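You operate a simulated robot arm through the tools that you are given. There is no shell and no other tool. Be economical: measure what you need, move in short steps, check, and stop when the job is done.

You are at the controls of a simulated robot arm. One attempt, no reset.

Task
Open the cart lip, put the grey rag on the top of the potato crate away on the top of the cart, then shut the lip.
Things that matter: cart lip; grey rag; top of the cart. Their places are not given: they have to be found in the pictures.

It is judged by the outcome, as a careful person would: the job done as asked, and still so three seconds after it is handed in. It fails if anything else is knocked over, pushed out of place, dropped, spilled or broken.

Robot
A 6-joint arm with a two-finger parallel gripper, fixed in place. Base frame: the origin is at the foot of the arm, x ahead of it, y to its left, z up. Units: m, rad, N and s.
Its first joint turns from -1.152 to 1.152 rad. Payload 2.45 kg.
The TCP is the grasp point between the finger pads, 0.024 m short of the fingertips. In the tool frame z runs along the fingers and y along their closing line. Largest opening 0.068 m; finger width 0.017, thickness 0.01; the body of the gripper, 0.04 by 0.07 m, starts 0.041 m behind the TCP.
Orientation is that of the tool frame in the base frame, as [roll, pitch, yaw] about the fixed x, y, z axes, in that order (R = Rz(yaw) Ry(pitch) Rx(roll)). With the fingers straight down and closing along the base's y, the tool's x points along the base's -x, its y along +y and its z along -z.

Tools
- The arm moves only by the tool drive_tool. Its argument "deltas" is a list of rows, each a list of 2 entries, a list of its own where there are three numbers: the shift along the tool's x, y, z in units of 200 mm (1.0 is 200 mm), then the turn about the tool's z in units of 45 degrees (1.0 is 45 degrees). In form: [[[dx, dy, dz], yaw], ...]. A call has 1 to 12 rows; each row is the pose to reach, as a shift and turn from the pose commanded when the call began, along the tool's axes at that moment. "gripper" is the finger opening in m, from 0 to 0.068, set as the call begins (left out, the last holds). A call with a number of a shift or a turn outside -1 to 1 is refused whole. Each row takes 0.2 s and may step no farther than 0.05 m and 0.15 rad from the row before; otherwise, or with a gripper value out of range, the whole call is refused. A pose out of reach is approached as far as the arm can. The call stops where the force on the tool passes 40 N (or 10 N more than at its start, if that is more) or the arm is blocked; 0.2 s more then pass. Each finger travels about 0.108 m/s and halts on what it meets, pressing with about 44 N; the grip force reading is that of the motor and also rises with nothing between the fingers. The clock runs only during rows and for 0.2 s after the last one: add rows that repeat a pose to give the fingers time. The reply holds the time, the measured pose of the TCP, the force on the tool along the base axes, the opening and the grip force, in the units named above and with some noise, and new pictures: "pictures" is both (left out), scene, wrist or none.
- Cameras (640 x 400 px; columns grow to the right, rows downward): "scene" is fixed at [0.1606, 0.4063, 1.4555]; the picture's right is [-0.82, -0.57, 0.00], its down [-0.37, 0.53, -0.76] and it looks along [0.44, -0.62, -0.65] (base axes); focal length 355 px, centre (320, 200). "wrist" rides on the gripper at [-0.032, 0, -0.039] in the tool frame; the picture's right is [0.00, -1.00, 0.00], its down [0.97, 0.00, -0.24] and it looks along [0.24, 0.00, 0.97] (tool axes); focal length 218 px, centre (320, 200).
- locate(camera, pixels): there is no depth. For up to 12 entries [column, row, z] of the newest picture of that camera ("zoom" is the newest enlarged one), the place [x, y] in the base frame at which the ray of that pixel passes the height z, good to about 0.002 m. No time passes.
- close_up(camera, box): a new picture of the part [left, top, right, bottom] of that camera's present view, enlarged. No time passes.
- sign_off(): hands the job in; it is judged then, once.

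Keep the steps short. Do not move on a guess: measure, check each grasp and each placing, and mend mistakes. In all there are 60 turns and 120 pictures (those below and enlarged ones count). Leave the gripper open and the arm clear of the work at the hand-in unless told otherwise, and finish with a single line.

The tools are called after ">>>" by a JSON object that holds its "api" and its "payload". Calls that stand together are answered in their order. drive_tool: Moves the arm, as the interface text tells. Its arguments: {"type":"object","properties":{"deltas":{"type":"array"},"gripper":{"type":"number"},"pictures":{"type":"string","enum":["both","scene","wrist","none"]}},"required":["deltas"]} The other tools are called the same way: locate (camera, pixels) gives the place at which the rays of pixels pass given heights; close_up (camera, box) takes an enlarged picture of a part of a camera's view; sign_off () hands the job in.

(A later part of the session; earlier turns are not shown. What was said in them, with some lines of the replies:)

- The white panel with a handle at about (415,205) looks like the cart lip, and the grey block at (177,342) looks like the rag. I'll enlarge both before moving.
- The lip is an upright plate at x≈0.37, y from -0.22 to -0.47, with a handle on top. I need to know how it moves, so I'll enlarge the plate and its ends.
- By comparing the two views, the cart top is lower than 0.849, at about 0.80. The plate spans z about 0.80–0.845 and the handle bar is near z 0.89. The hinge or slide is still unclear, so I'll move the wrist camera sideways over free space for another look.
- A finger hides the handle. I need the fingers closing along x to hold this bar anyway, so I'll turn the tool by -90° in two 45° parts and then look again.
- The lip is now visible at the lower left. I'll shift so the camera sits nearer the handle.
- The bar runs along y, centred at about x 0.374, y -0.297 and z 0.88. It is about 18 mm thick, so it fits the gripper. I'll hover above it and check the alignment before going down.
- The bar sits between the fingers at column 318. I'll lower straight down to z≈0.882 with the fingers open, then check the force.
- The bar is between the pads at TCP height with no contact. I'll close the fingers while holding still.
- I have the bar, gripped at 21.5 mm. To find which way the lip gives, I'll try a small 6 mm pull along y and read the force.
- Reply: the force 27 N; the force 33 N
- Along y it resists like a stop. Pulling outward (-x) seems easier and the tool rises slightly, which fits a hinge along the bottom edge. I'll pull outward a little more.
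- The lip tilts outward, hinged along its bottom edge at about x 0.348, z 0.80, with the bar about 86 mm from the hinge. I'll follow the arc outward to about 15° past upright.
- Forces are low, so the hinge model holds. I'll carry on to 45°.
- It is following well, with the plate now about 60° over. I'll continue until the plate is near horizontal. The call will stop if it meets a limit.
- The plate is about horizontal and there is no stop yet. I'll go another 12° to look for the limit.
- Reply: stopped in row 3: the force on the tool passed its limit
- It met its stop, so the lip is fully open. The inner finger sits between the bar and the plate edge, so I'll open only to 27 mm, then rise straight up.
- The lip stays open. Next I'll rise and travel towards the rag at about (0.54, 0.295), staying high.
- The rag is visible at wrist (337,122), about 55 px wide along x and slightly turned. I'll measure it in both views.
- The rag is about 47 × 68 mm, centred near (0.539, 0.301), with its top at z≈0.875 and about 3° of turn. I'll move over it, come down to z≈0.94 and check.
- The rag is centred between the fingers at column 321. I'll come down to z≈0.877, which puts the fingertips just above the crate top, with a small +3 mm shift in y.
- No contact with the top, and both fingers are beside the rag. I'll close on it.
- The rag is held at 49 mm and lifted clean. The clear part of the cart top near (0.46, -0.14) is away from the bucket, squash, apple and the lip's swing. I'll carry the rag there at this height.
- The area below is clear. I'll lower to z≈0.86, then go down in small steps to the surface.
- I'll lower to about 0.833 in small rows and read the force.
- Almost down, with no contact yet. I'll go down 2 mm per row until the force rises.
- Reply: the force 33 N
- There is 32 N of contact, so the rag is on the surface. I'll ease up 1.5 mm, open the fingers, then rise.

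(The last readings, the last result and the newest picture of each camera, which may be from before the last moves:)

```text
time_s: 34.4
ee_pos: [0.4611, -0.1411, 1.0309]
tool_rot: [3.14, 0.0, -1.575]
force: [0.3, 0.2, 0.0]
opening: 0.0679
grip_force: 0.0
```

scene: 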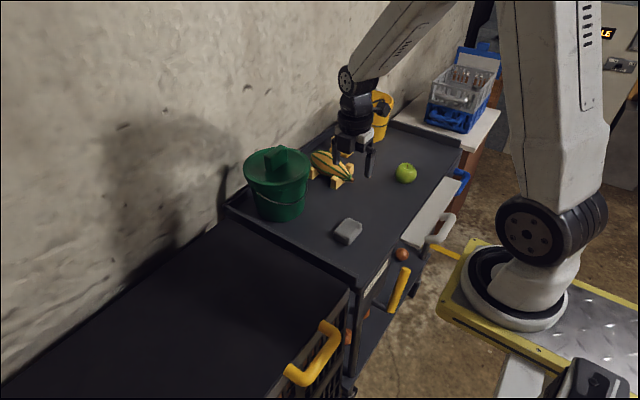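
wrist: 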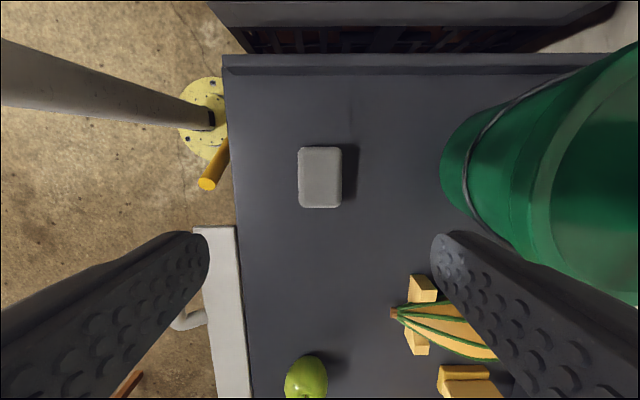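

The rag rests on the cart top, and nothing else has moved. I'll return above the open lip's bar at (0.263, -0.300) with the fingers at 27 mm.

>>> {"api": "drive_tool", "payload": {"deltas": [[[0.132, 0.165, 0], 0], [[0.264, 0.33, 0], 0], [[0.397, 0.495, 0], 0], [[0.53, 0.66, 0], 0], [[0.66, 0.825, 0], 0], [[0.794, 0.985, 0], 0], [[0.794, 0.985, 0.2], 0], [[0.794, 0.985, 0.43], 0], [[0.794, 0.985, 0.43], 0]], "gripper": 0.029, "pictures": "both"}}

```text
time_s: 36.4
ee_pos: [0.2646, -0.2974, 0.9403]
tool_rot: [-3.141, 0.002, -1.574]
force: [-0.7, -0.5, 0.1]
opening: 0.0289
grip_force: 0.0
```

scene: 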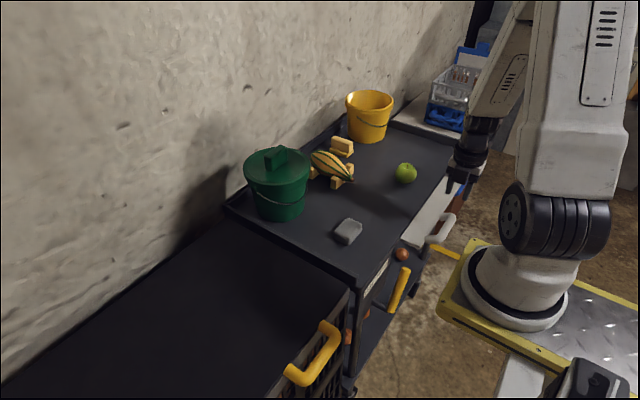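
wrist: 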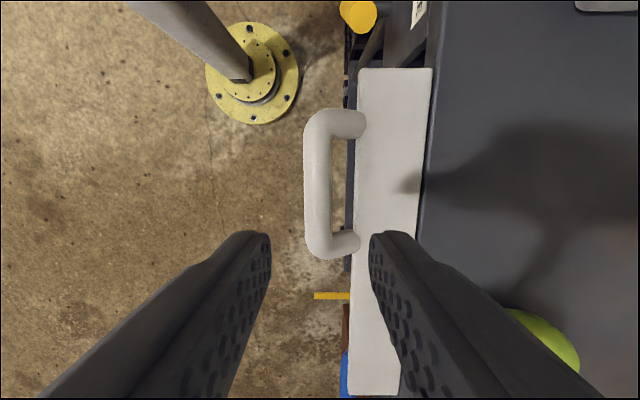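

The bar is at column 318, between the fingers. I'll go straight down with a 2 mm correction to z≈0.81.

>>> {"api": "drive_tool", "payload": {"deltas": [[[0.006, 0.01, 0], 0], [[0.006, 0.01, 0.2], 0], [[0.006, 0.01, 0.35], 0], [[0.006, 0.01, 0.45], 0], [[0.006, 0.01, 0.53], 0], [[0.006, 0.01, 0.59], 0], [[0.006, 0.01, 0.65], 0], [[0.006, 0.01, 0.65], 0]], "gripper": 0.028, "pictures": "wrist"}}

```text
time_s: 38.2
ee_pos: [0.2614, -0.3008, 0.812]
tool_rot: [3.141, 0.001, -1.572]
force: [0.1, 0.7, -0.4]
opening: 0.0278
grip_force: 0.0
```

wrist: 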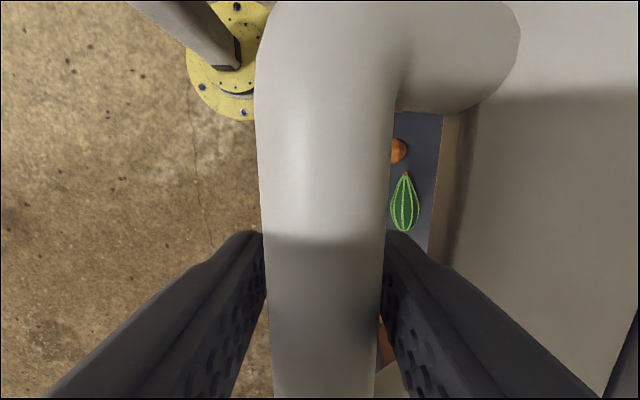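

The bar is between the pads with no contact. I'll close the grip.

>>> {"api": "drive_tool", "payload": {"deltas": [[[0, 0, 0], 0], [[0, 0, 0], 0]], "gripper": 0.0, "pictures": "none"}}

```text
time_s: 38.8
ee_pos: [0.2621, -0.2998, 0.8121]
tool_rot: [3.141, -0.002, -1.572]
force: [12.1, 2.0, -3.6]
opening: 0.0216
grip_force: 38.6
```

It is gripped at 21.6 mm. I'll retrace the arc up to 45°.

>>> {"api": "drive_tool", "payload": {"deltas": [[[0, -0.012, -0.0465], 0], [[0, -0.025, -0.0895], 0], [[0, -0.0425, -0.131], 0], [[0, -0.0645, -0.1705], 0], [[0, -0.095, -0.213], 0], [[0, -0.125, -0.2465], 0], [[0, -0.125, -0.2465], 0]], "pictures": "none"}}

>>> {"api": "close_up", "payload": {"camera": "scene", "box": [370, 140, 482, 252]}}

```text
time_s: 39.7
ee_pos: [0.2719, -0.2995, 0.8385]
tool_rot: [-3.141, -0.001, -1.571]
force: [9.3, 1.0, -3.9]
opening: 0.0215
grip_force: 38.1
stopped in row 4: the force on the tool passed its limit (the readings are from after the stop); the commanded pose is now the measured one
```

```text
3.57 times, centred on (426, 196) of scene
```

zoom: 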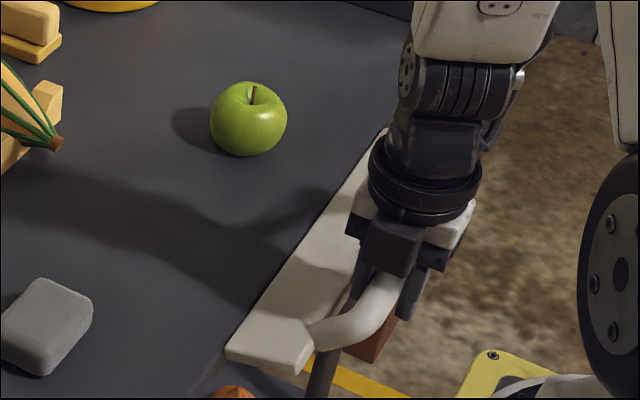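

The lip moved to about 63°, then the force limit tripped, though the residual is small. I'll go on slowly from the measured pose.

>>> {"api": "drive_tool", "payload": {"deltas": [[[0, -0.011, -0.023], 0], [[0, -0.022, -0.0455], 0], [[0, -0.035, -0.064], 0], [[0, -0.0485, -0.0815], 0], [[0, -0.063, -0.099], 0], [[0, -0.078, -0.115], 0], [[0, -0.078, -0.115], 0]], "pictures": "none"}}

>>> {"api": "close_up", "payload": {"camera": "scene", "box": [370, 140, 482, 252]}}

```text
time_s: 41.3
ee_pos: [0.2867, -0.3002, 0.8618]
tool_rot: [-3.14, 0.0, -1.573]
force: [19.3, 3.0, -23.4]
opening: 0.0216
grip_force: 38.6
```

```text
3.57 times, centred on (426, 196) of scene
```

zoom: 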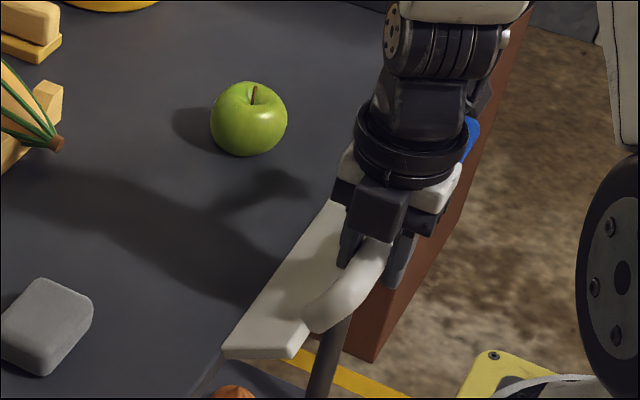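

The force points towards the hinge, so my radius is about 2 mm too large. I'll trim it and continue to 15°.

>>> {"api": "drive_tool", "payload": {"deltas": [[[0, -0.02, -0.008], 0], [[0, -0.033, -0.0185], 0], [[0, -0.062, -0.0405], 0], [[0, -0.093, -0.0605], 0], [[0, -0.1255, -0.0775], 0], [[0, -0.159, -0.091], 0], [[0, -0.194, -0.102], 0], [[0, -0.194, -0.102], 0]], "pictures": "none"}}

>>> {"api": "close_up", "payload": {"camera": "scene", "box": [370, 140, 482, 252]}}

```text
time_s: 43.1
ee_pos: [0.3256, -0.3005, 0.8816]
tool_rot: [3.142, 0.002, -1.571]
force: [-4.8, -0.1, 2.3]
opening: 0.0217
grip_force: 38.3
```

```text
3.57 times, centred on (426, 196) of scene
```

zoom: 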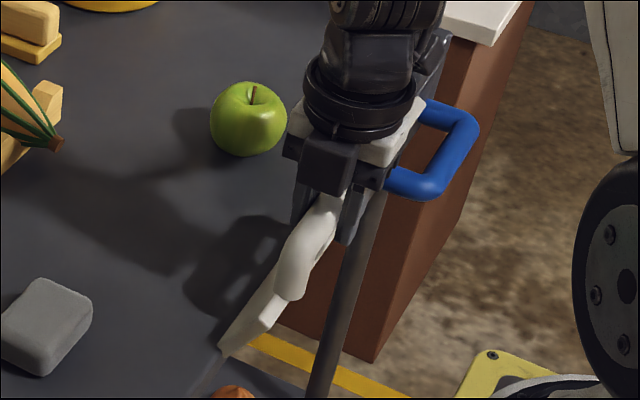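

Forces are low. I'll continue through upright to -15°, just short of the shut position.

>>> {"api": "drive_tool", "payload": {"deltas": [[[0, -0.036, -0.009], 0], [[0, -0.072, -0.015], 0], [[0, -0.108, -0.017], 0], [[0, -0.145, -0.015], 0], [[0, -0.1815, -0.01], 0], [[0, -0.2175, -0.002], 0], [[0, -0.2175, -0.002], 0]], "pictures": "none"}}

>>> {"api": "close_up", "payload": {"camera": "scene", "box": [370, 140, 466, 236]}}

```text
time_s: 44.7
ee_pos: [0.3692, -0.3013, 0.8826]
tool_rot: [-3.141, 0.0, -1.573]
force: [-2.1, 1.7, 0.5]
opening: 0.022
grip_force: 38.2
```

```text
4.17 times, centred on (418, 188) of scene
```

zoom: 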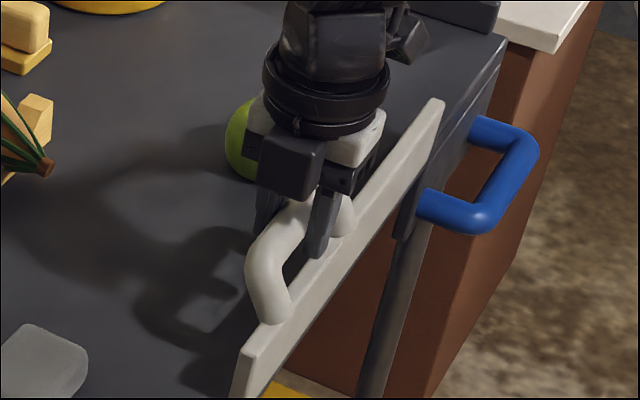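

It is nearly shut. I'll push another 6 mm inward to bring it against its stop.

>>> {"api": "drive_tool", "payload": {"deltas": [[[0, -0.01, 0.002], 0], [[0, -0.02, 0.004], 0], [[0, -0.03, 0.006], 0], [[0, -0.03, 0.006], 0]], "pictures": "none"}}

>>> {"api": "close_up", "payload": {"camera": "scene", "box": [370, 140, 466, 236]}}

```text
time_s: 45.7
ee_pos: [0.3731, -0.3003, 0.8817]
tool_rot: [3.139, 0.001, -1.573]
force: [-30.1, -10.5, 9.1]
opening: 0.0215
grip_force: 38.3
```

```text
4.17 times, centred on (418, 188) of scene
```

zoom: 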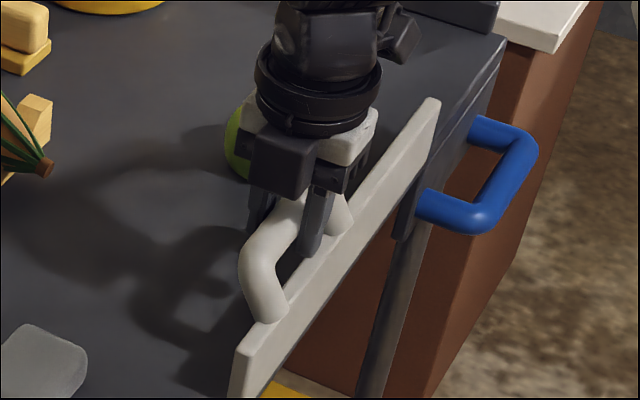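

The lip is against its stop at the starting pose (x 0.373, -30 N). I'll open the fingers, rise straight up and check that it stays shut.

>>> {"api": "drive_tool", "payload": {"deltas": [[[0, 0, 0], 0], [[0, 0, 0], 0], [[0, 0, 0], 0], [[0, 0, -0.15], 0], [[0, 0, -0.35], 0], [[0, 0, -0.55], 0], [[0, 0, -0.75], 0], [[-0.2, -0.1, -0.75], 0], [[-0.4, -0.2, -0.75], 0], [[-0.4, -0.2, -0.75], 0]], "gripper": 0.06, "pictures": "both"}}

>>> {"api": "close_up", "payload": {"camera": "scene", "box": [380, 155, 460, 245]}}

```text
time_s: 47.9
ee_pos: [0.4153, -0.2193, 1.0309]
tool_rot: [-3.14, 0.001, -1.571]
force: [0.5, 0.1, 0.0]
opening: 0.0599
grip_force: 0.1
```

scene: 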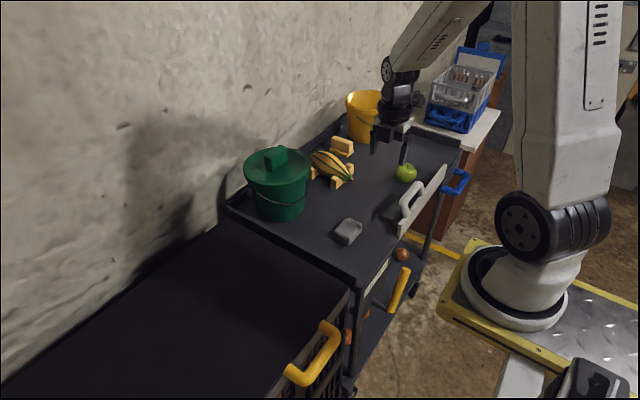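
wrist: 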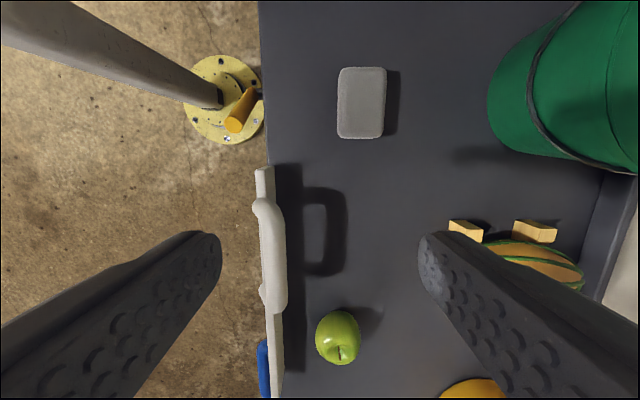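

```text
4.44 times, centred on (420, 200) of scene
```

zoom: 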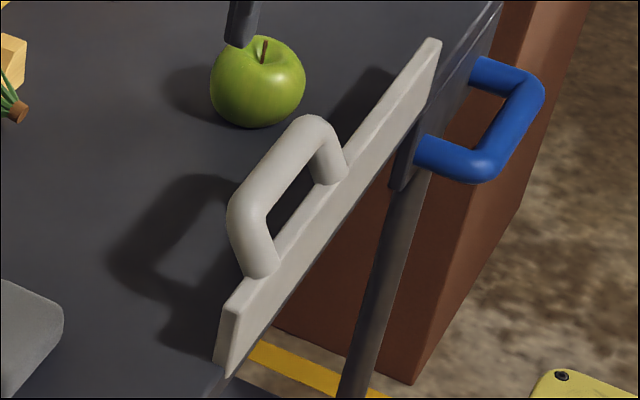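

The lip matches its starting picture exactly. The rag is on the cart top, everything else is where it was, and the gripper is open and clear, so I'm handing in.

>>> {"api": "sign_off", "payload": {}}

```text
The job is handed in.
```

I opened the cart lip to its stop, put the grey rag on the cart top, and shut the lip against its stop again; nothing else moved, and the arm is clear with the gripper open.
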